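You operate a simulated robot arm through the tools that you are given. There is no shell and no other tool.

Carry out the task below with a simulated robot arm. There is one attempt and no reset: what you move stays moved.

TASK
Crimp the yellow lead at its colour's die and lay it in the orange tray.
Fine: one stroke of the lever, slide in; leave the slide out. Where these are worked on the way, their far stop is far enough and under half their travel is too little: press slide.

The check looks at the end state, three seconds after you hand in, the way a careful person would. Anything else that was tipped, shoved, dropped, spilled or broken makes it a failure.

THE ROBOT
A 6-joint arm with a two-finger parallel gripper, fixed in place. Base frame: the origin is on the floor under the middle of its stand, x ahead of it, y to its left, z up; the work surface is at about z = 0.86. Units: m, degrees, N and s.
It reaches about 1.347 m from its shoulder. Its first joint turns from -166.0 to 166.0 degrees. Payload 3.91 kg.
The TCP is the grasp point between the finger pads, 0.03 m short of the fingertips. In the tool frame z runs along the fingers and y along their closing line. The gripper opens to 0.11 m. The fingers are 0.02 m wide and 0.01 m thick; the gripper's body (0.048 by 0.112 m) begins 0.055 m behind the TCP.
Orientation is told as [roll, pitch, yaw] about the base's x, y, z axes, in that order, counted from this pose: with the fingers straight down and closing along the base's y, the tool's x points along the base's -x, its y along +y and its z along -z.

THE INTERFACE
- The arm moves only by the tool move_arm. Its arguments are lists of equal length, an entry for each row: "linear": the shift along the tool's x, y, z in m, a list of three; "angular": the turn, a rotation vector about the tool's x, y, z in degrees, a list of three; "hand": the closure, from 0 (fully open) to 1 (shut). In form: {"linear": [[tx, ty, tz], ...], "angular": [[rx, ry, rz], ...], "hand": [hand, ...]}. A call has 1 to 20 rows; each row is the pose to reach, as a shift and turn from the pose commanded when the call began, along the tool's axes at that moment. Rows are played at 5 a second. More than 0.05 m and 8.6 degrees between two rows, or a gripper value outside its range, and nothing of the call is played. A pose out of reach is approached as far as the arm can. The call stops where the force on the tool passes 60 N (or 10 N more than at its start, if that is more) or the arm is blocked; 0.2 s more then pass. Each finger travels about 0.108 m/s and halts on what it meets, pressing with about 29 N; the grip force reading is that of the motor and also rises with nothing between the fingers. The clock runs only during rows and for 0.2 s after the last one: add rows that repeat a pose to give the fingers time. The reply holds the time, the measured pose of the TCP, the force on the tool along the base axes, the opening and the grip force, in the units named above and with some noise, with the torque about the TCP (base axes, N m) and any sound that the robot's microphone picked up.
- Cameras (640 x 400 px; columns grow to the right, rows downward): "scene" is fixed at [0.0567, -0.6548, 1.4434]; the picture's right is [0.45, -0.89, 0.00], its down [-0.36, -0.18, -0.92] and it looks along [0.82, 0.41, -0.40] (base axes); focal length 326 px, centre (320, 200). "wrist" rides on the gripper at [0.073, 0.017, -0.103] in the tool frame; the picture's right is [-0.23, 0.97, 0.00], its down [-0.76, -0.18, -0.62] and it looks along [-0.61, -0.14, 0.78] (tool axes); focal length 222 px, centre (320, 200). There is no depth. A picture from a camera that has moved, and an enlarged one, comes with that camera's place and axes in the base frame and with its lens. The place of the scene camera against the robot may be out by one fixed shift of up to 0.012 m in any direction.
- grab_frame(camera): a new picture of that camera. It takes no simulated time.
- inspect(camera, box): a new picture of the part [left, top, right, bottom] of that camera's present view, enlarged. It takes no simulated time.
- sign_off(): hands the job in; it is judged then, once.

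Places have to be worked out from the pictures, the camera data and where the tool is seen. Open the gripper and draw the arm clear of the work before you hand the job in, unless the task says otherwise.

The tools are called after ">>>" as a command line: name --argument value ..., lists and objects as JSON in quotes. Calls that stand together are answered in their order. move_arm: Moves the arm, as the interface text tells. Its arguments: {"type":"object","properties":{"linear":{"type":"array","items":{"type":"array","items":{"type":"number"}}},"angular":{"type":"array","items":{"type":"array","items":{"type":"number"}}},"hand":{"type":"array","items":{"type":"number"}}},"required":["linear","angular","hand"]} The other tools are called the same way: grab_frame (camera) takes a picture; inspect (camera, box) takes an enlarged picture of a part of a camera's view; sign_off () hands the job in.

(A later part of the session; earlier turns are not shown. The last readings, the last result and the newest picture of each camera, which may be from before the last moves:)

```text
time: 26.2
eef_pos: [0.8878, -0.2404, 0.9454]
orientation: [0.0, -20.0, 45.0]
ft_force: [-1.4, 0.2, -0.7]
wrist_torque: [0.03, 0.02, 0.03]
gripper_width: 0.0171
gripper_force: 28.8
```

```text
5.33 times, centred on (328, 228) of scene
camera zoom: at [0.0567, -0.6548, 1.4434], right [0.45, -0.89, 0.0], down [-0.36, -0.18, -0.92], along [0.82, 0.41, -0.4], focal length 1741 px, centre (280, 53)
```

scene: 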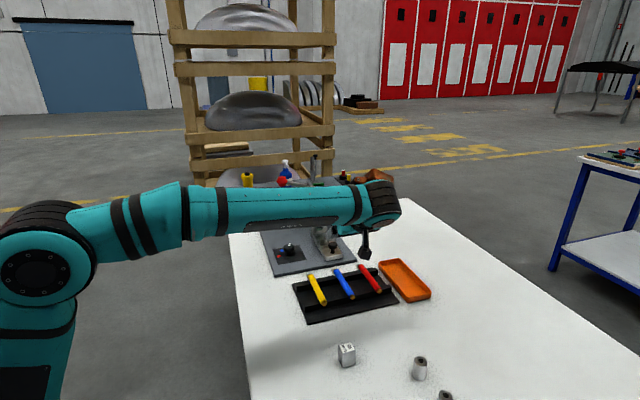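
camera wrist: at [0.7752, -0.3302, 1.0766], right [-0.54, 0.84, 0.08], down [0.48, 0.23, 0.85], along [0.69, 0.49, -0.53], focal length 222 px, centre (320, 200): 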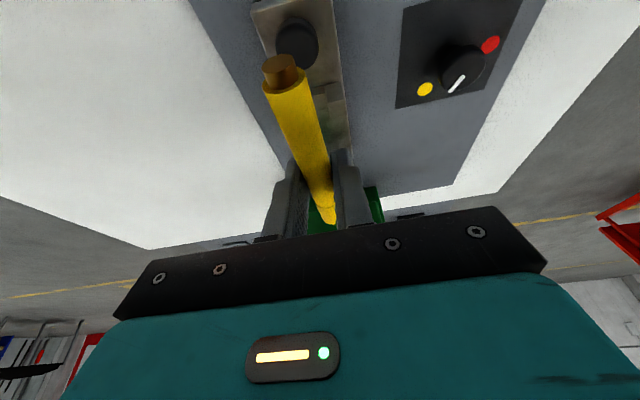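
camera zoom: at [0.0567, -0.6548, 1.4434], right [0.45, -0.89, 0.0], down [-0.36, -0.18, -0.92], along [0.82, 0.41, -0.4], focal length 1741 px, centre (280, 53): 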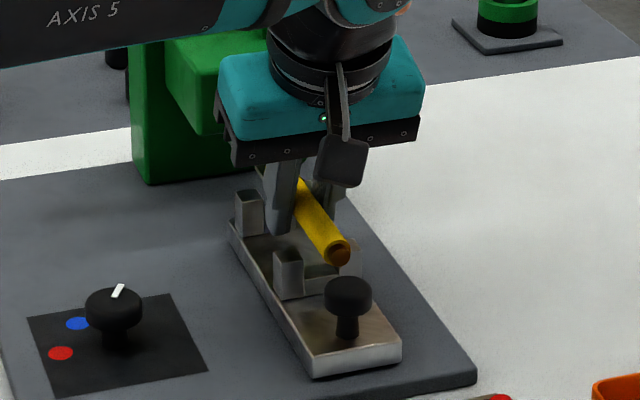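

The lead hangs centred over the forks. I push it forward 14 mm, the lug passing under the head, then lower gently toward the seats.

>>> move_arm --linear '[[-0.0066, 0, 0.0024], [-0.0132, 0, 0.0048], [-0.0115, 0, 0.0095], [-0.0098, 0, 0.0142], [-0.0084, 0, 0.018], [-0.0084, 0, 0.018]]' --angular '[[0, 0, 0], [0, 0, 0], [0, 0, 0], [0, 0, 0], [0, 0, 0], [0, 0, 0]]' --hand '[1, 1, 1, 1, 1, 1]'

>>> inspect --camera "wrist" --box '[240, 40, 420, 220]'

>>> inspect --camera "scene" --box '[295, 190, 360, 265]'

```text
time: 27.6
eef_pos: [0.8983, -0.2317, 0.9306]
orientation: [-0.3, -19.8, 45.1]
ft_force: [0.4, 0.0, 0.0]
wrist_torque: [-0.02, -0.02, 0.0]
gripper_width: 0.0169
gripper_force: 29.2
```

```text
2.22 times, centred on (330, 130) of wrist
camera zoom: at [0.8126, -0.2921, 1.0022], right [-0.54, 0.84, 0.07], down [0.48, 0.23, 0.85], along [0.69, 0.49, -0.53], focal length 494 px, centre (298, 356)
```

zoom: 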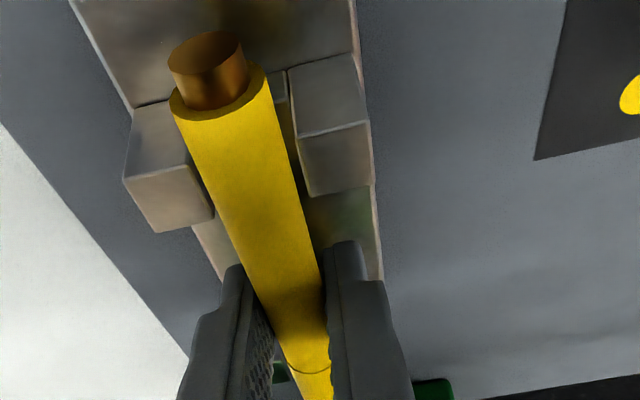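

```text
5.33 times, centred on (328, 228) of scene
camera zoom: at [0.0567, -0.6548, 1.4434], right [0.45, -0.89, 0.0], down [-0.36, -0.18, -0.92], along [0.82, 0.41, -0.4], focal length 1741 px, centre (280, 53)
```

zoom: 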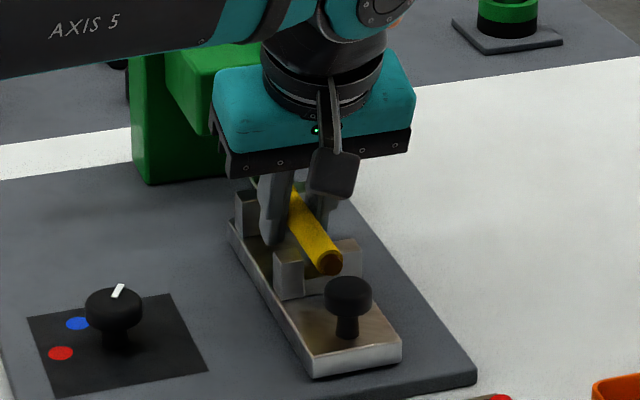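

No contact yet; the lead looks slightly toward the left post. I enlarge to measure the side gaps.

>>> inspect --camera "wrist" --box '[270, 50, 350, 140]'

>>> inspect --camera "scene" --box '[312, 215, 347, 255]'

```text
4.44 times, centred on (310, 95) of wrist
camera zoom: at [0.8126, -0.2921, 1.0022], right [-0.54, 0.84, 0.07], down [0.48, 0.23, 0.85], along [0.69, 0.49, -0.53], focal length 987 px, centre (364, 667)
```

zoom: 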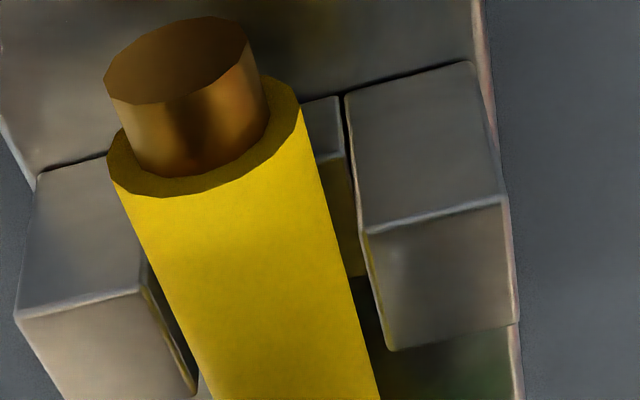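

```text
10.00 times, centred on (330, 235) of scene
camera zoom: at [0.0567, -0.6548, 1.4434], right [0.45, -0.89, 0.0], down [-0.36, -0.18, -0.92], along [0.82, 0.41, -0.4], focal length 3264 px, centre (225, -150)
```

zoom: 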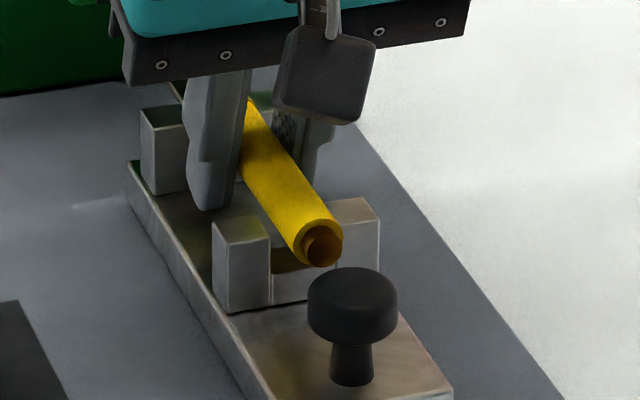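

Side gaps are about 2 and 2.7 mm, so it is centred. I lower another few millimetres until it seats.

>>> move_arm --linear '[[0.0007, 0, 0.0019], [0.0014, 0, 0.0038], [0.0019, 0, 0.0052], [0.0019, 0, 0.0052]]' --angular '[[0, 0, 0], [0, 0, 0], [0, 0, 0], [0, 0, 0]]' --hand '[1, 1, 1, 1]'

>>> inspect --camera "wrist" --box '[270, 50, 350, 140]'

>>> inspect --camera "scene" --box '[312, 215, 347, 255]'

```text
time: 28.6
eef_pos: [0.8977, -0.2323, 0.9243]
orientation: [-0.2, -19.9, 45.1]
ft_force: [-0.6, 0.5, -0.8]
wrist_torque: [-0.02, 0.01, -0.04]
gripper_width: 0.0172
gripper_force: 29.0
```

```text
4.44 times, centred on (310, 95) of wrist
camera zoom: at [0.812, -0.293, 0.9965], right [-0.54, 0.84, 0.08], down [0.48, 0.23, 0.85], along [0.69, 0.49, -0.53], focal length 987 px, centre (364, 667)
```

zoom: 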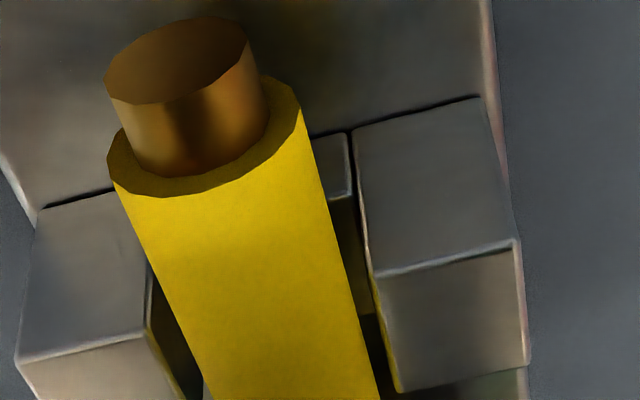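

```text
10.00 times, centred on (330, 235) of scene
camera zoom: at [0.0567, -0.6548, 1.4434], right [0.45, -0.89, 0.0], down [-0.36, -0.18, -0.92], along [0.82, 0.41, -0.4], focal length 3264 px, centre (225, -150)
```

zoom: 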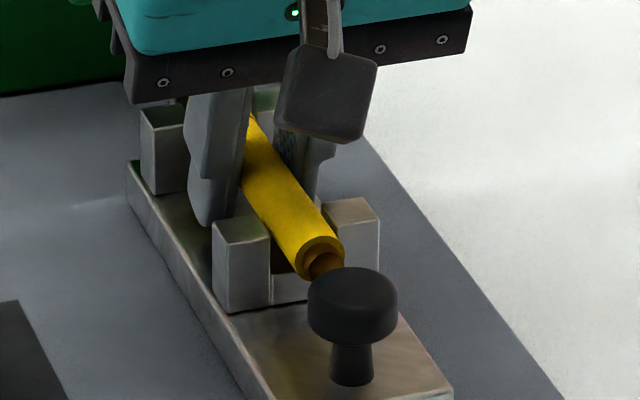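

Still no contact force. I lower in small steps.

>>> move_arm --linear '[[0.0003, 0, 0.0009], [0.0007, 0, 0.0019], [0.001, 0, 0.0028], [0.001, 0, 0.0028]]' --angular '[[0, 0, 0], [0, 0, 0], [0, 0, 0], [0, 0, 0]]' --hand '[1, 1, 1, 1]'

>>> inspect --camera "scene" --box '[312, 215, 347, 255]'

```text
time: 29.6
eef_pos: [0.8984, -0.2321, 0.923]
orientation: [0.0, -20.0, 45.1]
ft_force: [0.6, -0.8, -1.0]
wrist_torque: [-0.01, -0.03, -0.01]
gripper_width: 0.017
gripper_force: 28.9
```

```text
10.00 times, centred on (330, 235) of scene
camera zoom: at [0.0567, -0.6548, 1.4434], right [0.45, -0.89, 0.0], down [-0.36, -0.18, -0.92], along [0.82, 0.41, -0.4], focal length 3264 px, centre (225, -150)
```

zoom: 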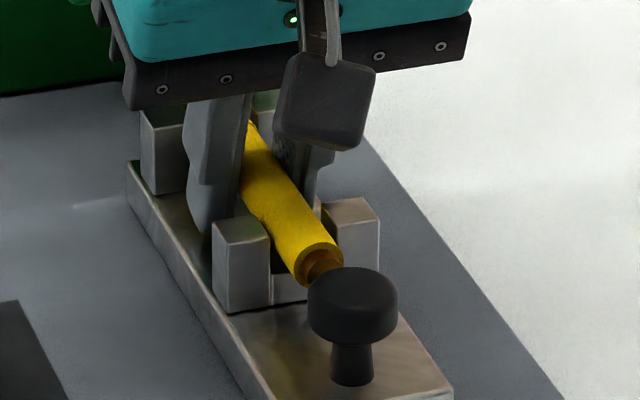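

Still free. One more millimetre, watching the force.

>>> move_arm --linear '[[0.0002, 0, 0.0005], [0.0004, 0, 0.001], [0.0004, 0, 0.001]]' --angular '[[0, 0, 0], [0, 0, 0], [0, 0, 0]]' --hand '[1, 1, 1]'

>>> inspect --camera "wrist" --box '[270, 50, 350, 140]'

>>> inspect --camera "wrist" --box '[280, 110, 370, 220]'

```text
time: 30.4
eef_pos: [0.8979, -0.2314, 0.9212]
orientation: [-0.3, -19.9, 45.0]
ft_force: [1.4, -0.8, 4.6]
wrist_torque: [0.02, 0.0, 0.03]
gripper_width: 0.0171
gripper_force: 29.1
```

```text
4.44 times, centred on (310, 95) of wrist
camera zoom: at [0.8121, -0.2924, 0.9931], right [-0.54, 0.84, 0.07], down [0.48, 0.23, 0.85], along [0.69, 0.49, -0.53], focal length 987 px, centre (364, 667)
```

zoom: 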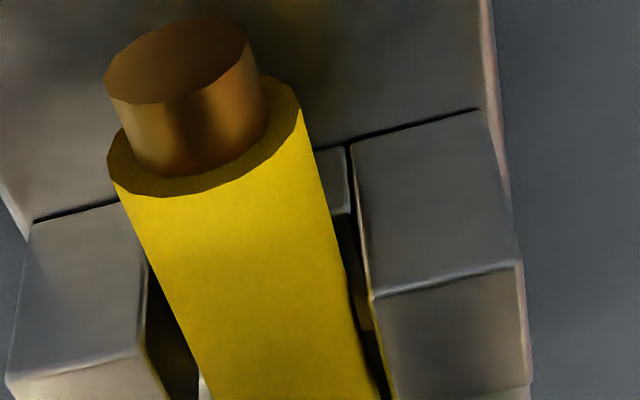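

```text
3.64 times, centred on (325, 165) of wrist
camera zoom: at [0.8121, -0.2924, 0.9931], right [-0.54, 0.84, 0.07], down [0.48, 0.23, 0.85], along [0.69, 0.49, -0.53], focal length 808 px, centre (302, 327)
```

zoom: 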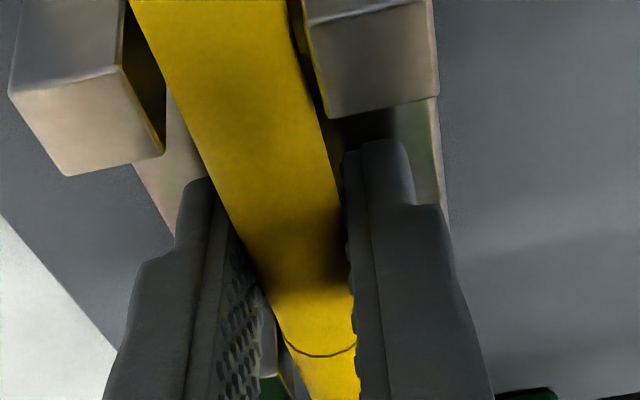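

Light contact (4.6 N up): the lead is seated or nearly so. I open the fingers moderately and check that the lead lies in both forks.

>>> move_arm --linear '[[0, 0, 0], [0, 0, 0], [0, 0, 0]]' --angular '[[0, 0, 0], [0, 0, 0], [0, 0, 0]]' --hand '[0.75, 0.6, 0.6]'

>>> inspect --camera "wrist" --box '[260, 50, 380, 220]'

>>> inspect --camera "scene" --box '[312, 215, 347, 255]'

```text
time: 31.2
eef_pos: [0.8988, -0.2323, 0.9221]
orientation: [-0.2, -19.8, 45.1]
ft_force: [1.9, -3.2, 8.8]
wrist_torque: [0.09, 0.09, -0.05]
gripper_width: 0.0428
gripper_force: 0.1
```

```text
2.35 times, centred on (320, 135) of wrist
camera zoom: at [0.8119, -0.2924, 0.9932], right [-0.54, 0.84, 0.07], down [0.48, 0.23, 0.85], along [0.69, 0.49, -0.53], focal length 523 px, centre (320, 353)
```

zoom: 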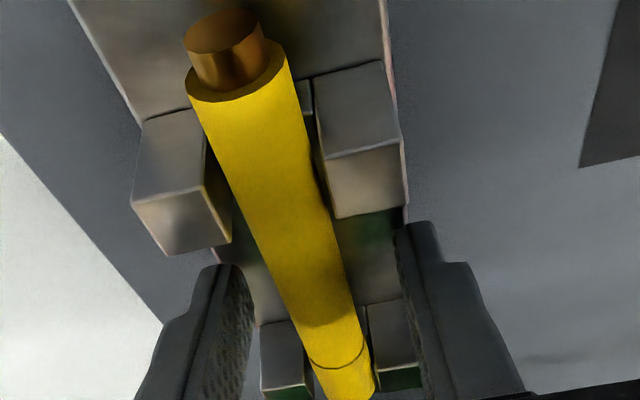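

```text
10.00 times, centred on (330, 235) of scene
camera zoom: at [0.0567, -0.6548, 1.4434], right [0.45, -0.89, 0.0], down [-0.36, -0.18, -0.92], along [0.82, 0.41, -0.4], focal length 3264 px, centre (225, -150)
```

zoom: 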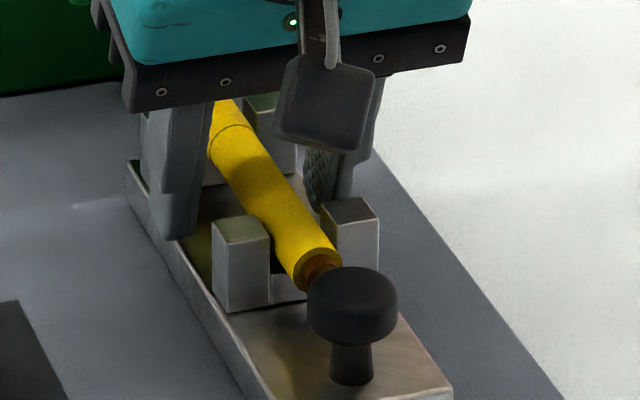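

The lead lies in both forks; the fingertips rest lightly on the slide deck (which confirms deck z ≈ 0.89). I rise straight up and draw back over the slide's knob.

>>> move_arm --linear '[[-0.0034, 0, -0.0094], [-0.0103, 0, -0.0282], [-0.0188, 0, -0.0517], [-0.0274, 0, -0.0752], [0.0, 0, -0.0852], [0.03, 0, -0.0961], [0.0591, 0, -0.1067], [0.0591, 0, -0.1067]]' --angular '[[0, 0, 0], [0, 0, 0], [0, 0, 0], [0, 0, 0], [0, 0, 0], [0, 0, 0], [0, 0, 0], [0, 0, 0]]' --hand '[0.6, 0.6, 0.6, 0.6, 0.5, 0.45, 0.45, 0.45]'

>>> grab_frame --camera "wrist"

>>> inspect --camera "wrist" --box '[240, 60, 400, 210]'

>>> inspect --camera "scene" --box '[290, 190, 360, 270]'

```text
time: 33.0
eef_pos: [0.8344, -0.2968, 0.9981]
orientation: [-0.1, -19.8, 45.1]
ft_force: [0.1, -0.3, -0.4]
wrist_torque: [0.02, 0.01, 0.0]
gripper_width: 0.0606
gripper_force: 0.0
```

```text
taken
camera wrist: at [0.7477, -0.3575, 1.0706], right [-0.54, 0.84, 0.08], down [0.48, 0.23, 0.85], along [0.69, 0.49, -0.53], focal length 222 px, centre (320, 200)
```

wrist: 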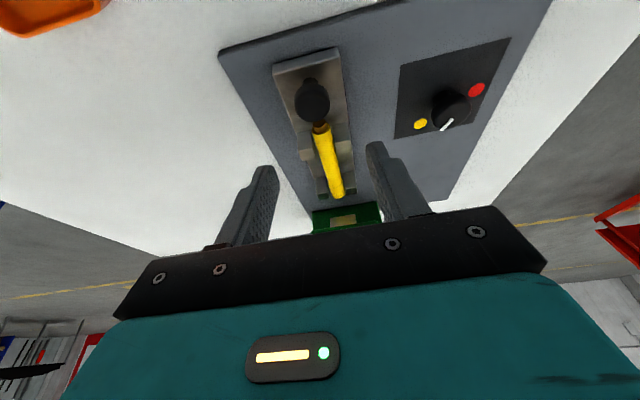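

```text
2.67 times, centred on (320, 135) of wrist
camera zoom: at [0.7477, -0.3575, 1.0706], right [-0.54, 0.84, 0.08], down [0.48, 0.23, 0.85], along [0.69, 0.49, -0.53], focal length 592 px, centre (320, 373)
```

zoom: 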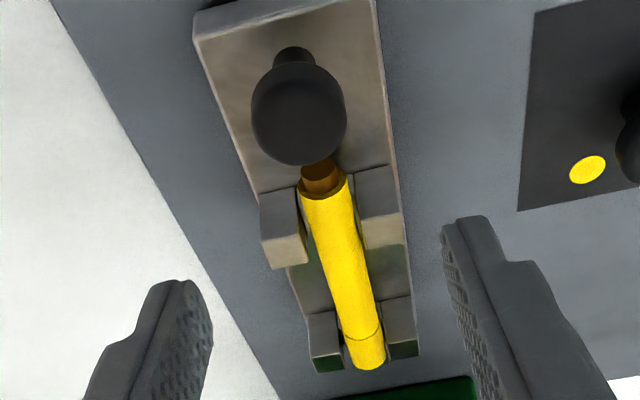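

```text
5.00 times, centred on (325, 230) of scene
camera zoom: at [0.0567, -0.6548, 1.4434], right [0.45, -0.89, 0.0], down [-0.36, -0.18, -0.92], along [0.82, 0.41, -0.4], focal length 1632 px, centre (295, 50)
```

zoom: 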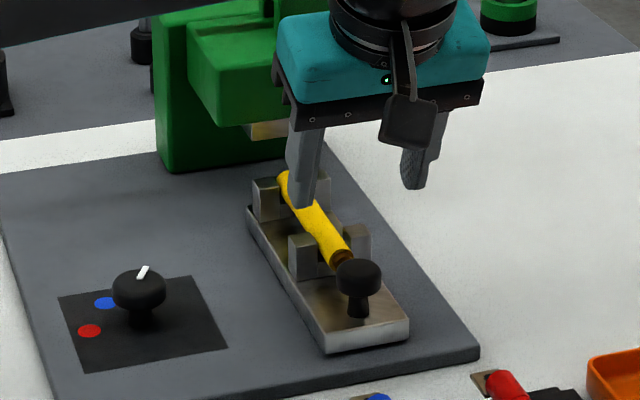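

The lead rests in the nest. The slide knob cap is at u ≈ 0.381, v ≈ 0.7985, top ≈ 0.92; I lower the open fingers around it.

>>> move_arm --linear '[[0.0093, 0, 0.0226], [0.0186, 0, 0.0453], [0.0233, 0, 0.0566], [0.0279, 0, 0.0679], [0.0279, 0, 0.0679]]' --angular '[[0, 0, 0], [0, 0, 0], [0, 0, 0], [0, 0, 0], [0, 0, 0]]' --hand '[0.45, 0.45, 0.45, 0.45, 0.45]'

>>> inspect --camera "wrist" --box '[220, 60, 420, 220]'

>>> inspect --camera "scene" --box '[290, 190, 360, 270]'

```text
time: 34.2
eef_pos: [0.8311, -0.2998, 0.9293]
orientation: [-0.3, -19.9, 45.1]
ft_force: [-0.4, 0.7, -0.1]
wrist_torque: [-0.01, 0.0, 0.04]
gripper_width: 0.0602
gripper_force: 0.0
```

```text
2.50 times, centred on (320, 140) of wrist
camera zoom: at [0.745, -0.3598, 0.9996], right [-0.54, 0.84, 0.07], down [0.48, 0.23, 0.85], along [0.69, 0.49, -0.53], focal length 555 px, centre (320, 350)
```

zoom: 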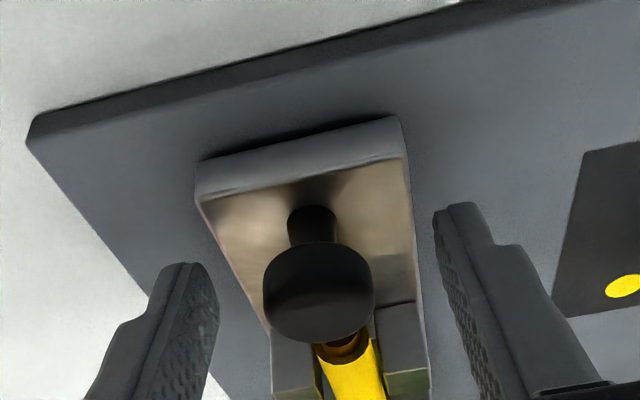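

```text
5.00 times, centred on (325, 230) of scene
camera zoom: at [0.0567, -0.6548, 1.4434], right [0.45, -0.89, 0.0], down [-0.36, -0.18, -0.92], along [0.82, 0.41, -0.4], focal length 1632 px, centre (295, 50)
```

zoom: 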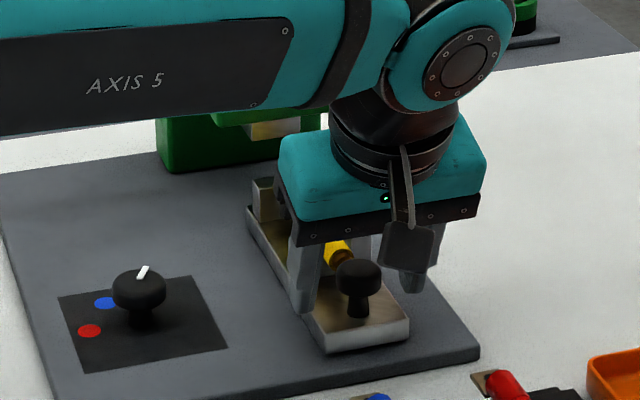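

The cap sits between the pads. I go 2.5 mm lower and close on it.

>>> move_arm --linear '[[0.0009, 0, 0.0023], [0.0009, 0, 0.0023], [0.0009, 0, 0.0023], [0.0009, 0, 0.0023], [0.0009, 0, 0.0023]]' --angular '[[0, 0, 0], [0, 0, 0], [0, 0, 0], [0, 0, 0], [0, 0, 0]]' --hand '[0.45, 0.7, 1, 1, 1]'

>>> inspect --camera "wrist" --box '[220, 60, 420, 220]'

```text
time: 35.4
eef_pos: [0.8302, -0.2998, 0.9245]
orientation: [-0.2, -19.8, 45.0]
ft_force: [18.6, -14.5, 4.7]
wrist_torque: [-0.16, -0.35, -0.14]
gripper_width: 0.0272
gripper_force: 45.6
```

```text
2.50 times, centred on (320, 140) of wrist
camera zoom: at [0.7451, -0.3607, 0.9971], right [-0.54, 0.84, 0.07], down [0.48, 0.23, 0.85], along [0.69, 0.49, -0.53], focal length 555 px, centre (320, 350)
```

zoom: 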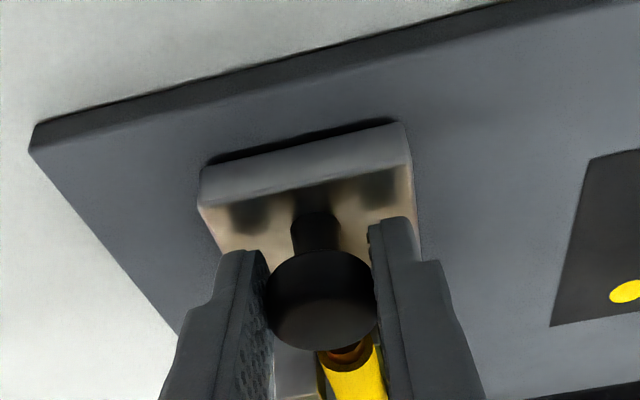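

Held at 27 mm. I push the slide inward along +u by 60 mm first, with a small sideways relief.

>>> move_arm --linear '[[-0.0047, -0.0015, 0.0017], [-0.0117, -0.0015, 0.0043], [-0.0188, -0.0015, 0.0068], [-0.0258, -0.0015, 0.0094], [-0.0329, -0.0015, 0.012], [-0.0399, -0.0015, 0.0145], [-0.047, -0.0015, 0.0171], [-0.054, -0.0015, 0.0197], [-0.0564, -0.0015, 0.0205], [-0.0564, -0.0015, 0.0205]]' --angular '[[0, 0, 0], [0, 0, 0], [0, 0, 0], [0, 0, 0], [0, 0, 0], [0, 0, 0], [0, 0, 0], [0, 0, 0], [0, 0, 0], [0, 0, 0]]' --hand '[1, 1, 1, 1, 1, 1, 1, 1, 1, 1]'

>>> inspect --camera "wrist" --box '[220, 60, 420, 220]'

>>> inspect --camera "scene" --box '[270, 160, 370, 270]'

```text
time: 37.6
eef_pos: [0.8732, -0.2583, 0.926]
orientation: [-0.1, -19.9, 45.1]
ft_force: [-37.6, 1.4, -3.0]
wrist_torque: [-0.29, 0.76, 0.01]
gripper_width: 0.0274
gripper_force: 45.2
```

```text
2.50 times, centred on (320, 140) of wrist
camera zoom: at [0.7876, -0.3187, 0.9971], right [-0.54, 0.84, 0.08], down [0.48, 0.23, 0.85], along [0.69, 0.49, -0.53], focal length 555 px, centre (320, 350)
```

zoom: 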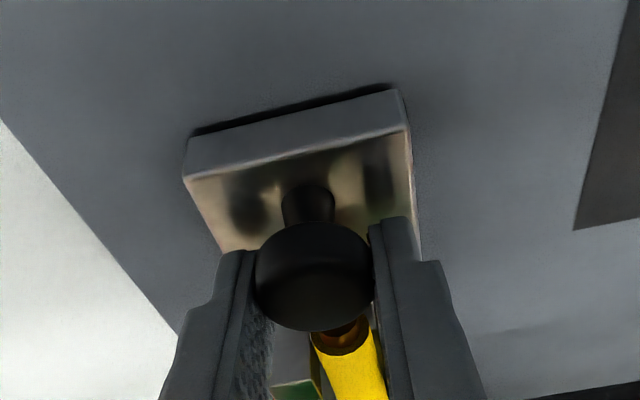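

```text
3.64 times, centred on (320, 215) of scene
camera zoom: at [0.0567, -0.6548, 1.4434], right [0.45, -0.89, 0.0], down [-0.36, -0.18, -0.92], along [0.82, 0.41, -0.4], focal length 1187 px, centre (320, 146)
```

zoom: 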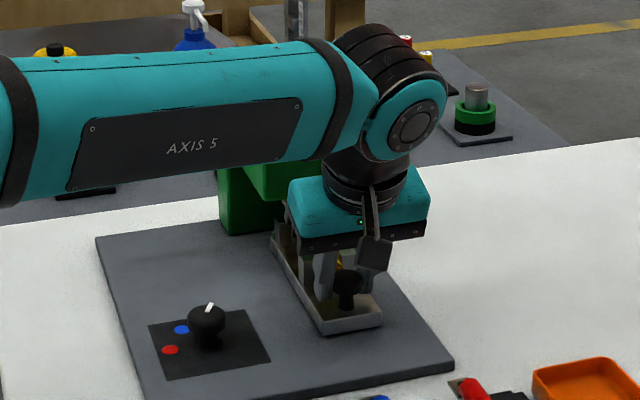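

The slide has come in about 56–60 mm with moderate friction (~26 N along u). I take off half the sideways correction and keep pushing toward the stop.

>>> move_arm --linear '[[0, 0.0008, 0], [-0.0047, 0.0008, 0.0017], [-0.0094, 0.0008, 0.0034], [-0.0141, 0.0008, 0.0051], [-0.0188, 0.0008, 0.0068], [-0.0235, 0.0008, 0.0086], [-0.0282, 0.0008, 0.0103], [-0.0329, 0.0008, 0.012], [-0.0376, 0.0008, 0.0137]]' --angular '[[0, 0, 0], [0, 0, 0], [0, 0, 0], [0, 0, 0], [0, 0, 0], [0, 0, 0], [0, 0, 0], [0, 0, 0], [0, 0, 0]]' --hand '[1, 1, 1, 1, 1, 1, 1, 1, 1]'

>>> inspect --camera "wrist" --box '[220, 60, 420, 220]'

>>> inspect --camera "scene" --box '[270, 160, 370, 270]'

```text
time: 39.2
eef_pos: [0.8904, -0.2422, 0.9278]
orientation: [-0.2, -19.6, 45.0]
ft_force: [-45.3, -30.6, 7.8]
wrist_torque: [-0.72, 0.79, 0.35]
gripper_width: 0.0167
gripper_force: 28.7
stopped in row 8: the force on the tool passed its limit at 68 N (the readings are from after the stop); the commanded pose is now the measured one
```

```text
2.50 times, centred on (320, 140) of wrist
camera zoom: at [0.8043, -0.3014, 0.9993], right [-0.54, 0.84, 0.07], down [0.48, 0.23, 0.84], along [0.69, 0.49, -0.53], focal length 555 px, centre (320, 350)
```

zoom: 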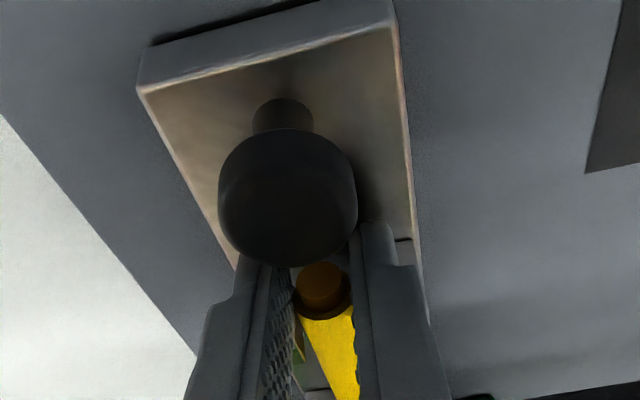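

```text
3.64 times, centred on (320, 215) of scene
camera zoom: at [0.0567, -0.6548, 1.4434], right [0.45, -0.89, 0.0], down [-0.36, -0.18, -0.92], along [0.82, 0.41, -0.4], focal length 1187 px, centre (320, 146)
```

zoom: 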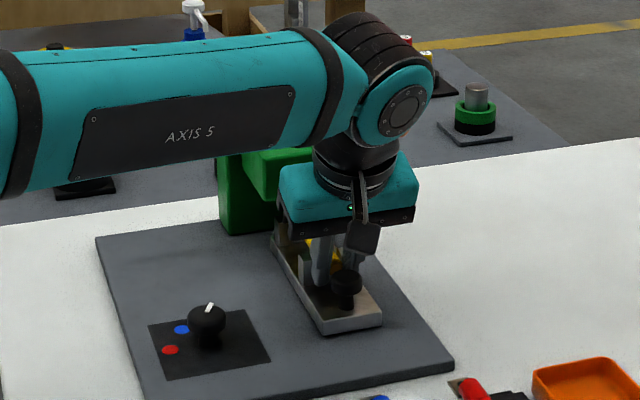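

The slide is at its far stop (knob at u ≈ 0.429, about 48 mm of travel); the fingers slipped past the knob onto the lead's rear end. I open gently without moving, then check the lead.

>>> move_arm --linear '[[0, 0, 0], [0, 0, 0], [0, 0, 0]]' --angular '[[0, 0, 0], [0, 0, 0], [0, 0, 0]]' --hand '[0.75, 0.5, 0.5]'

>>> inspect --camera "wrist" --box '[220, 60, 420, 220]'

>>> inspect --camera "scene" --box '[300, 195, 360, 265]'

```text
time: 39.7
eef_pos: [0.8917, -0.2432, 0.9268]
orientation: [-0.4, -19.5, 45.0]
ft_force: [-27.1, -53.0, 1.8]
wrist_torque: [-1.32, 0.59, 0.93]
gripper_width: 0.0458
gripper_force: 0.1
stopped in row 2: the force on the tool passed its limit at 70 N (the readings are from after the stop); the commanded pose is now the measured one
```

```text
2.50 times, centred on (320, 140) of wrist
camera zoom: at [0.8059, -0.3027, 0.9987], right [-0.54, 0.84, 0.07], down [0.48, 0.24, 0.84], along [0.69, 0.49, -0.53], focal length 555 px, centre (320, 350)
```

zoom: 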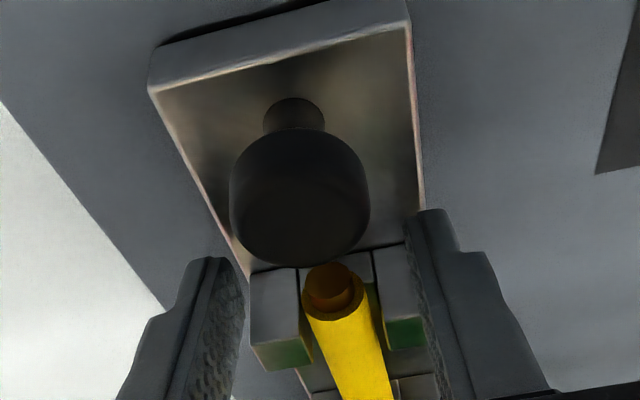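

```text
5.71 times, centred on (330, 230) of scene
camera zoom: at [0.0567, -0.6548, 1.4434], right [0.45, -0.89, 0.0], down [-0.36, -0.18, -0.92], along [0.82, 0.41, -0.4], focal length 1865 px, centre (263, 29)
```

zoom: 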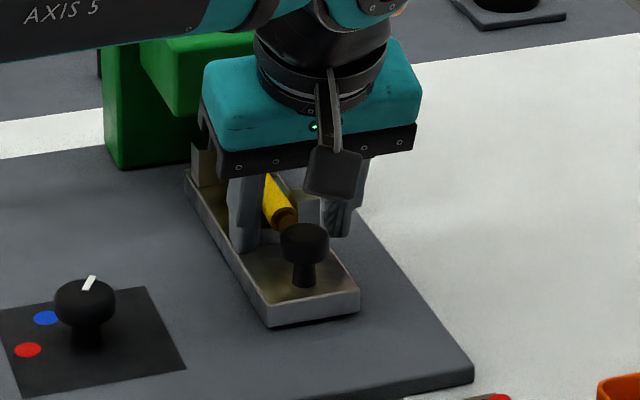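

The finger fronts press on the near fork (about 57 N along u), simply holding the slide at its stop. I back off 6 mm along −u and then rise.

>>> move_arm --linear '[[0.0028, 0, -0.001], [0.0056, 0, -0.0021], [0.0022, 0, -0.0115], [-0.0047, 0, -0.0303], [-0.0149, 0, -0.0585], [-0.0252, 0, -0.0867], [-0.0252, 0, -0.0867]]' --angular '[[0, 0, 0], [0, 0, 0], [0, 0, 0], [0, 0, 0], [0, 0, 0], [0, 0, 0], [0, 0, 0]]' --hand '[0.58, 0.58, 0.58, 0.58, 0.58, 0.58, 0.58]'

>>> inspect --camera "wrist" --box '[220, 40, 420, 220]'

>>> inspect --camera "scene" --box '[290, 190, 360, 270]'

```text
time: 41.3
eef_pos: [0.8899, -0.2395, 1.0167]
orientation: [-0.3, -19.6, 45.2]
ft_force: [-0.4, 0.7, 0.8]
wrist_torque: [-0.02, 0.01, -0.01]
gripper_width: 0.0462
gripper_force: 0.1
```

```text
2.22 times, centred on (320, 130) of wrist
camera zoom: at [0.805, -0.3004, 1.0888], right [-0.54, 0.84, 0.07], down [0.48, 0.24, 0.84], along [0.69, 0.49, -0.53], focal length 494 px, centre (320, 356)
```

zoom: 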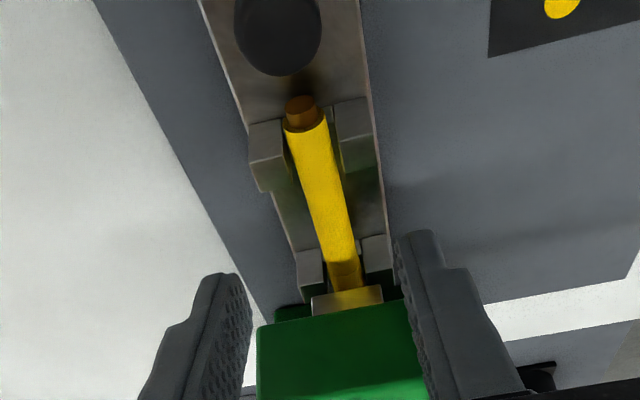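

```text
5.00 times, centred on (325, 230) of scene
camera zoom: at [0.0567, -0.6548, 1.4434], right [0.45, -0.89, 0.0], down [-0.36, -0.18, -0.92], along [0.82, 0.41, -0.4], focal length 1632 px, centre (295, 50)
```

zoom: 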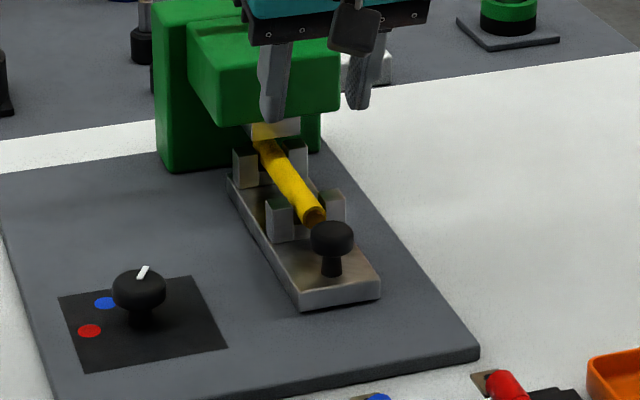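

The lead stays in the nest, shifted only about 9 mm forward, its barrel now under the die. Now for the lever: I rise, straighten the tilt and move to where the wrist camera can see the red ball.

>>> move_arm --linear '[[-0.0151, 0, -0.0424], [-0.0302, 0, -0.0848], [-0.0419, 0.03, -0.1178], [-0.052, 0.06, -0.146], [-0.0587, 0.09, -0.1649], [-0.0621, 0.12, -0.1743], [-0.0621, 0.12, -0.1743]]' --angular '[[0, 0, 0], [0, 0, 0], [0, 5, 0], [0, 10, 0], [0, 15, 0], [0, 19.6, 0], [0, 19.6, 0]]' --hand '[0.58, 0.4, 0.2, 0.2, 0.2, 0.2, 0.2]'

>>> grab_frame --camera "wrist"

>>> inspect --camera "wrist" --box '[200, 100, 440, 260]'

>>> inspect --camera "scene" --box '[250, 140, 380, 260]'

```text
time: 42.9
eef_pos: [0.8036, -0.1532, 1.2022]
orientation: [-0.2, 0.2, 45.0]
ft_force: [0.7, -0.3, 0.0]
wrist_torque: [-0.05, 0.02, -0.02]
gripper_width: 0.0879
gripper_force: 0.0
```

```text
taken
camera wrist: at [0.7396, -0.1924, 1.3044], right [-0.53, 0.85, 0.0], down [0.66, 0.42, 0.62], along [0.53, 0.33, -0.78], focal length 222 px, centre (320, 200)
```

wrist: 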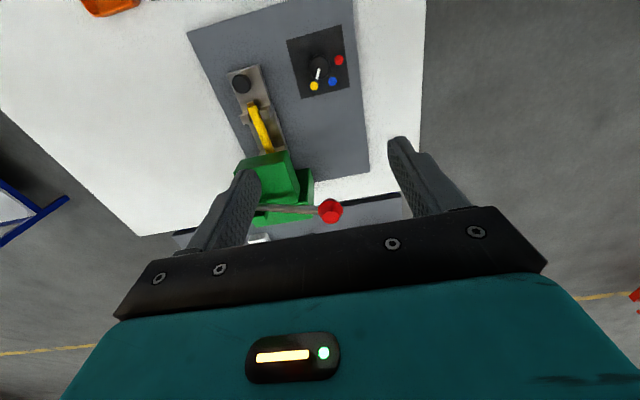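

```text
2.50 times, centred on (320, 180) of wrist
camera zoom: at [0.7396, -0.1924, 1.3044], right [-0.53, 0.85, 0.0], down [0.66, 0.42, 0.62], along [0.53, 0.33, -0.78], focal length 555 px, centre (320, 250)
```

zoom: 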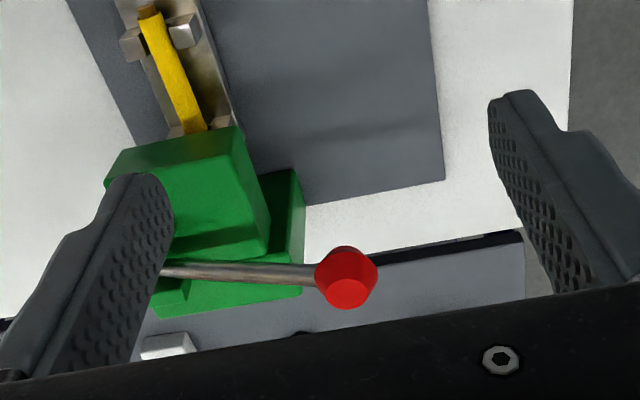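

```text
3.33 times, centred on (315, 200) of scene
camera zoom: at [0.0567, -0.6548, 1.4434], right [0.45, -0.89, 0.0], down [-0.36, -0.18, -0.92], along [0.82, 0.41, -0.4], focal length 1088 px, centre (337, 200)
```

zoom: 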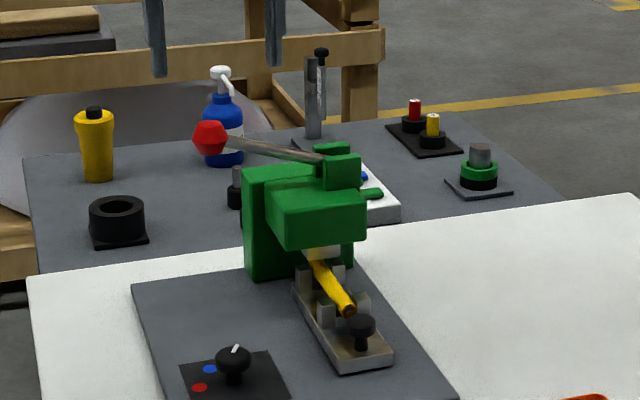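

Triangulating scene and wrist views puts the red ball at u ≈ 0.605, v ≈ 0.695, z ≈ 1.056. I close the fingers and hover right above it.

>>> move_arm --linear '[[-0.036, -0.0046, 0.005], [-0.072, -0.0092, 0.01], [-0.109, -0.0139, 0.025], [-0.145, -0.0185, 0.045], [-0.145, -0.0185, 0.075], [-0.145, -0.0185, 0.075]]' --angular '[[0, 0, 0], [0, 0, 0], [0, 0, 0], [0, 0, 0], [0, 0, 0], [0, 0, 0]]' --hand '[0.5, 0.8, 1, 1, 1, 1]'

>>> grab_frame --camera "wrist"

>>> inspect --camera "scene" --box '[250, 130, 370, 240]'

```text
time: 44.3
eef_pos: [0.9198, -0.0663, 1.1257]
orientation: [-0.3, 0.1, 45.1]
ft_force: [0.8, 0.3, 0.2]
wrist_torque: [0.01, 0.01, 0.01]
gripper_width: 0.0001
gripper_force: 28.5
```

```text
taken
camera wrist: at [0.8559, -0.1045, 1.2279], right [-0.53, 0.85, 0.0], down [0.66, 0.42, 0.62], along [0.53, 0.33, -0.78], focal length 222 px, centre (320, 200)
```

wrist: 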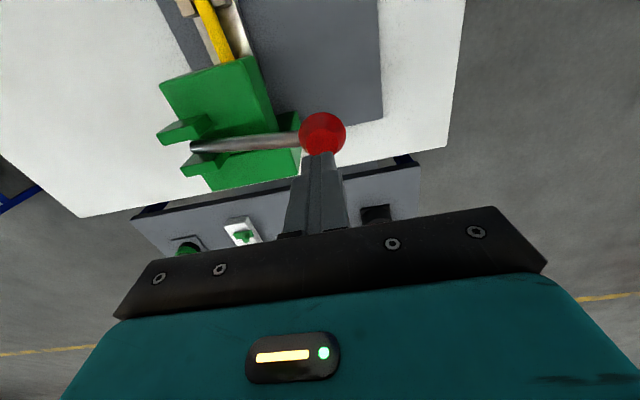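

```text
3.64 times, centred on (310, 185) of scene
camera zoom: at [0.0567, -0.6548, 1.4434], right [0.45, -0.89, 0.0], down [-0.36, -0.18, -0.92], along [0.82, 0.41, -0.4], focal length 1187 px, centre (356, 254)
```

zoom: 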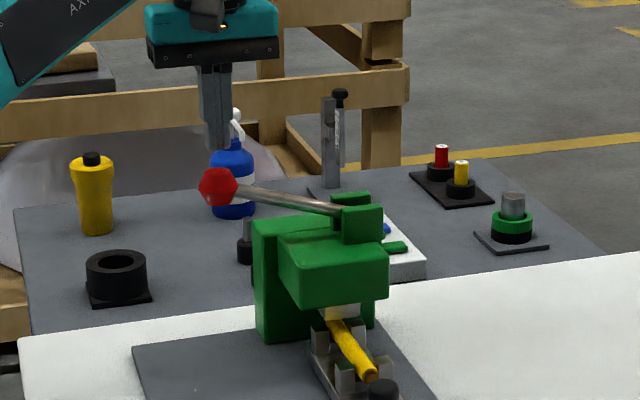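

The closed tips are just above the ball, within 4 mm of its centre. I press it down along its arc, first part way.

>>> move_arm --linear '[[0.005, 0.0026, 0.01], [0.005, 0.0026, 0.018], [0.005, 0.0045, 0.028], [0.005, 0.006, 0.038], [0.005, 0.0075, 0.048], [0.005, 0.008, 0.058], [0.005, 0.008, 0.058]]' --angular '[[0, 0, 0], [0, 0, 0], [0, 0, 0], [0, 0, 0], [0, 0, 0], [0, 0, 0], [0, 0, 0]]' --hand '[1, 1, 1, 1, 1, 1, 1]'

>>> grab_frame --camera "wrist"

>>> inspect --camera "scene" --box '[250, 130, 370, 240]'

```text
time: 45.9
eef_pos: [0.9102, -0.0637, 1.0682]
orientation: [-0.3, 0.0, 45.2]
ft_force: [-1.1, 0.7, 2.9]
wrist_torque: [-0.01, 0.02, 0.0]
gripper_width: 0.0
gripper_force: 29.4
```

```text
taken
camera wrist: at [0.8463, -0.1021, 1.1703], right [-0.53, 0.85, 0.0], down [0.66, 0.42, 0.62], along [0.53, 0.33, -0.78], focal length 222 px, centre (320, 200)
```

wrist: 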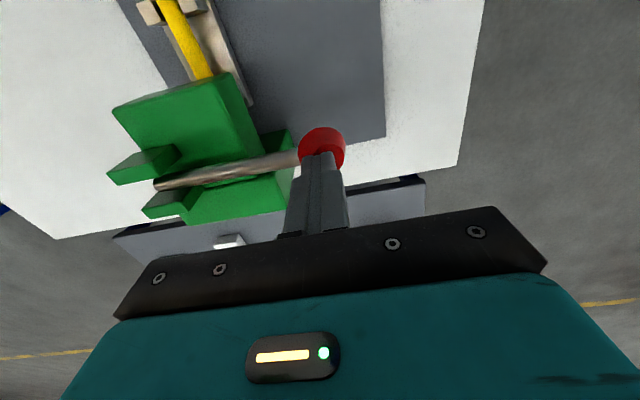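

```text
3.64 times, centred on (310, 185) of scene
camera zoom: at [0.0567, -0.6548, 1.4434], right [0.45, -0.89, 0.0], down [-0.36, -0.18, -0.92], along [0.82, 0.41, -0.4], focal length 1187 px, centre (356, 254)
```

zoom: 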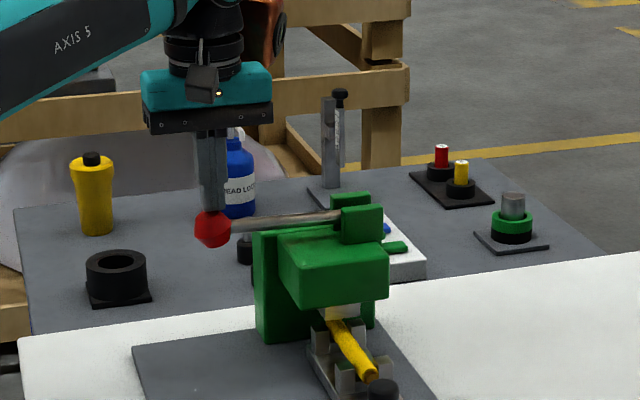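

The lever moves easily (3 N). I keep pressing along the arc toward the stop.

>>> move_arm --linear '[[0, -0.0005, 0.0098], [0, -0.0013, 0.0195], [0, -0.003, 0.029], [0, -0.0054, 0.0386], [0, -0.0085, 0.048], [0, -0.0121, 0.0569], [0, -0.0121, 0.0569]]' --angular '[[0, 0, 0], [0, 0, 0], [0, 0, 0], [0, 0, 0], [0, 0, 0], [0, 0, 0], [0, 0, 0]]' --hand '[1, 1, 1, 1, 1, 1, 1]'

>>> grab_frame --camera "wrist"

>>> inspect --camera "scene" --box '[250, 130, 370, 240]'

```text
time: 47.5
eef_pos: [0.9192, -0.0723, 1.0109]
orientation: [-0.3, 0.0, 45.1]
ft_force: [-1.1, 3.0, 5.5]
wrist_torque: [0.06, 0.07, -0.02]
gripper_width: 0.0
gripper_force: 28.7
```

```text
taken
camera wrist: at [0.8558, -0.1104, 1.1143], right [-0.53, 0.85, 0.0], down [0.66, 0.42, 0.62], along [0.53, 0.33, -0.78], focal length 222 px, centre (320, 200)
```

wrist: 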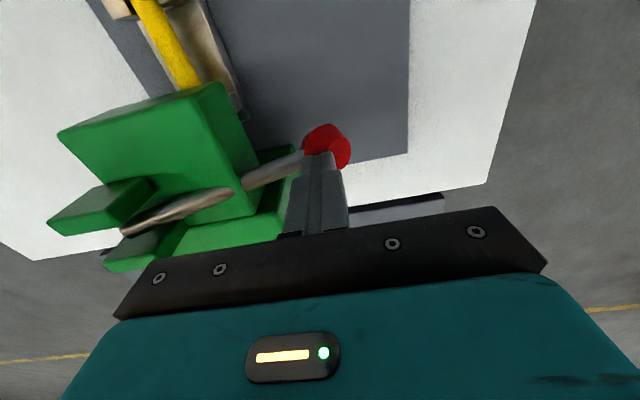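

```text
3.64 times, centred on (310, 185) of scene
camera zoom: at [0.0567, -0.6548, 1.4434], right [0.45, -0.89, 0.0], down [-0.36, -0.18, -0.92], along [0.82, 0.41, -0.4], focal length 1187 px, centre (356, 254)
```

zoom: 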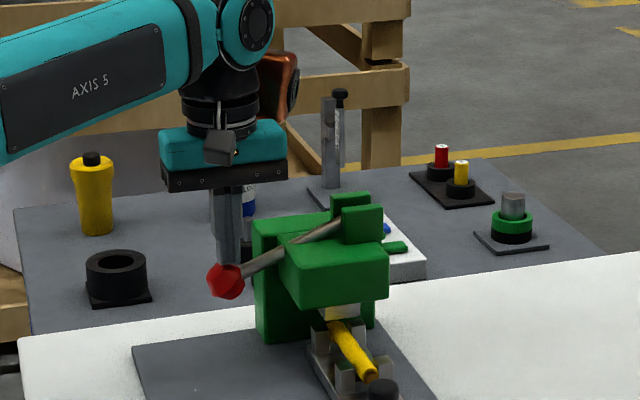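

Still moving with little force (5.5 N), the lever now about 24° below level. I continue in smaller steps.

>>> move_arm --linear '[[0, -0.0045, 0.0087], [0, -0.0093, 0.0173], [0, -0.0148, 0.0255], [0, -0.0207, 0.0331], [0, -0.0207, 0.0331]]' --angular '[[0, 0, 0], [0, 0, 0], [0, 0, 0], [0, 0, 0], [0, 0, 0]]' --hand '[1, 1, 1, 1, 1]'

>>> grab_frame --camera "wrist"

>>> inspect --camera "scene" --box '[250, 130, 370, 240]'

```text
time: 48.0
eef_pos: [0.921, -0.074, 1.0119]
orientation: [-0.6, -0.5, 45.2]
ft_force: [-7.2, 13.7, 19.1]
wrist_torque: [0.48, 0.28, -0.03]
gripper_width: 0.0
gripper_force: 28.9
stopped in row 2: the force on the tool passed its limit at 72 N (the readings are from after the stop); the commanded pose is now the measured one
```

```text
taken
camera wrist: at [0.8561, -0.1125, 1.1128], right [-0.53, 0.85, -0.01], down [0.65, 0.42, 0.63], along [0.54, 0.33, -0.77], focal length 222 px, centre (320, 200)
```

wrist: 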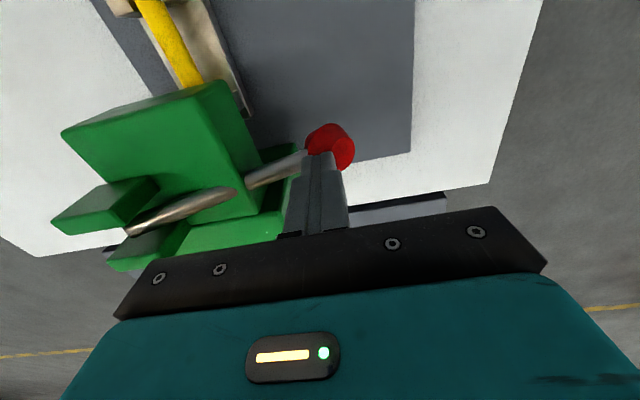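

```text
3.64 times, centred on (310, 185) of scene
camera zoom: at [0.0567, -0.6548, 1.4434], right [0.45, -0.89, 0.0], down [-0.36, -0.18, -0.92], along [0.82, 0.41, -0.4], focal length 1187 px, centre (356, 254)
```

zoom: 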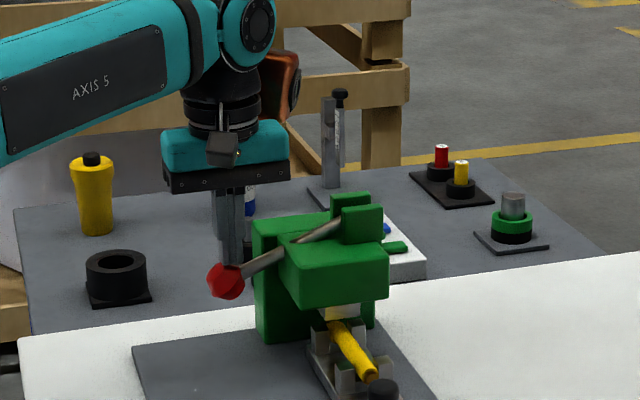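

The lever reached a firm stop (over 70 N) about 40° below its start. I rise off it and see whether it springs back.

>>> move_arm --linear '[[0, 0.003, -0.01], [0, 0.008, -0.02], [0, 0.012, -0.04], [0, 0.014, -0.06], [0, 0.014, -0.08], [0, 0.01, -0.105], [0, 0.006, -0.13], [0, 0.006, -0.13]]' --angular '[[0, 0, 0], [0, 0, 0], [0, 0, 0], [0, 0, 0], [0, 0, 0], [0, 0, 0], [0, 0, 0], [0, 0, 0]]' --hand '[1, 1, 1, 1, 1, 1, 1, 1]'

>>> inspect --camera "scene" --box '[250, 130, 370, 240]'

>>> inspect --camera "scene" --box '[300, 195, 350, 260]'

>>> grab_frame --camera "wrist"

```text
time: 49.8
eef_pos: [0.916, -0.0711, 1.1382]
orientation: [-0.5, -0.4, 45.1]
ft_force: [-0.4, -0.1, -0.4]
wrist_torque: [0.01, 0.03, -0.01]
gripper_width: 0.0001
gripper_force: 29.5
```

```text
3.64 times, centred on (310, 185) of scene
camera zoom: at [0.0567, -0.6548, 1.4434], right [0.45, -0.89, 0.0], down [-0.36, -0.18, -0.92], along [0.82, 0.41, -0.4], focal length 1187 px, centre (356, 254)
```

zoom: 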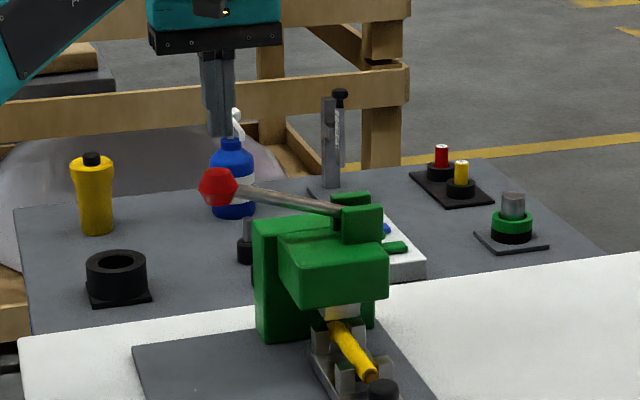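

```text
6.15 times, centred on (325, 228) of scene
camera zoom: at [0.0567, -0.6548, 1.4434], right [0.45, -0.89, 0.0], down [-0.36, -0.18, -0.92], along [0.82, 0.41, -0.4], focal length 2008 px, centre (289, 31)
```

zoom: 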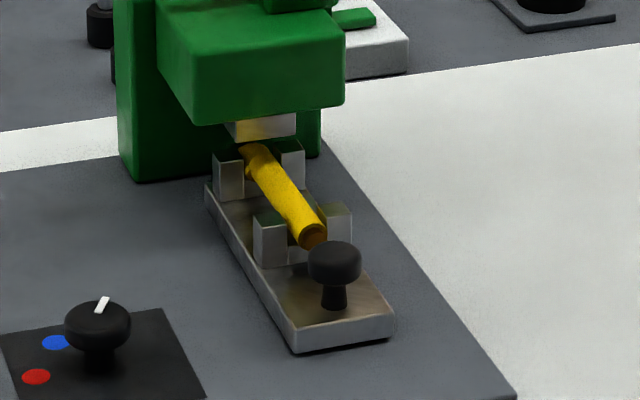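

```text
taken
camera wrist: at [0.8523, -0.1096, 1.2406], right [-0.53, 0.85, -0.01], down [0.66, 0.42, 0.63], along [0.54, 0.33, -0.78], focal length 222 px, centre (320, 200)
```

wrist: 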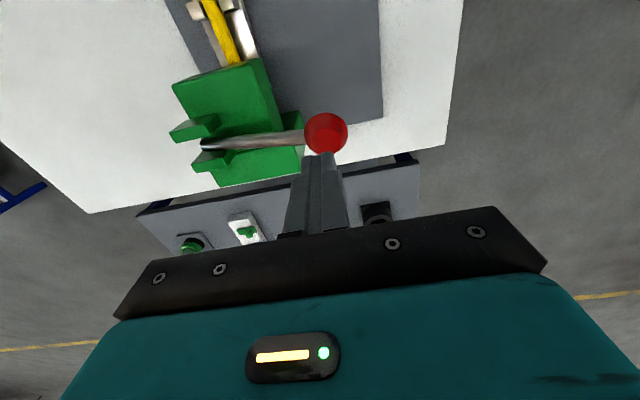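

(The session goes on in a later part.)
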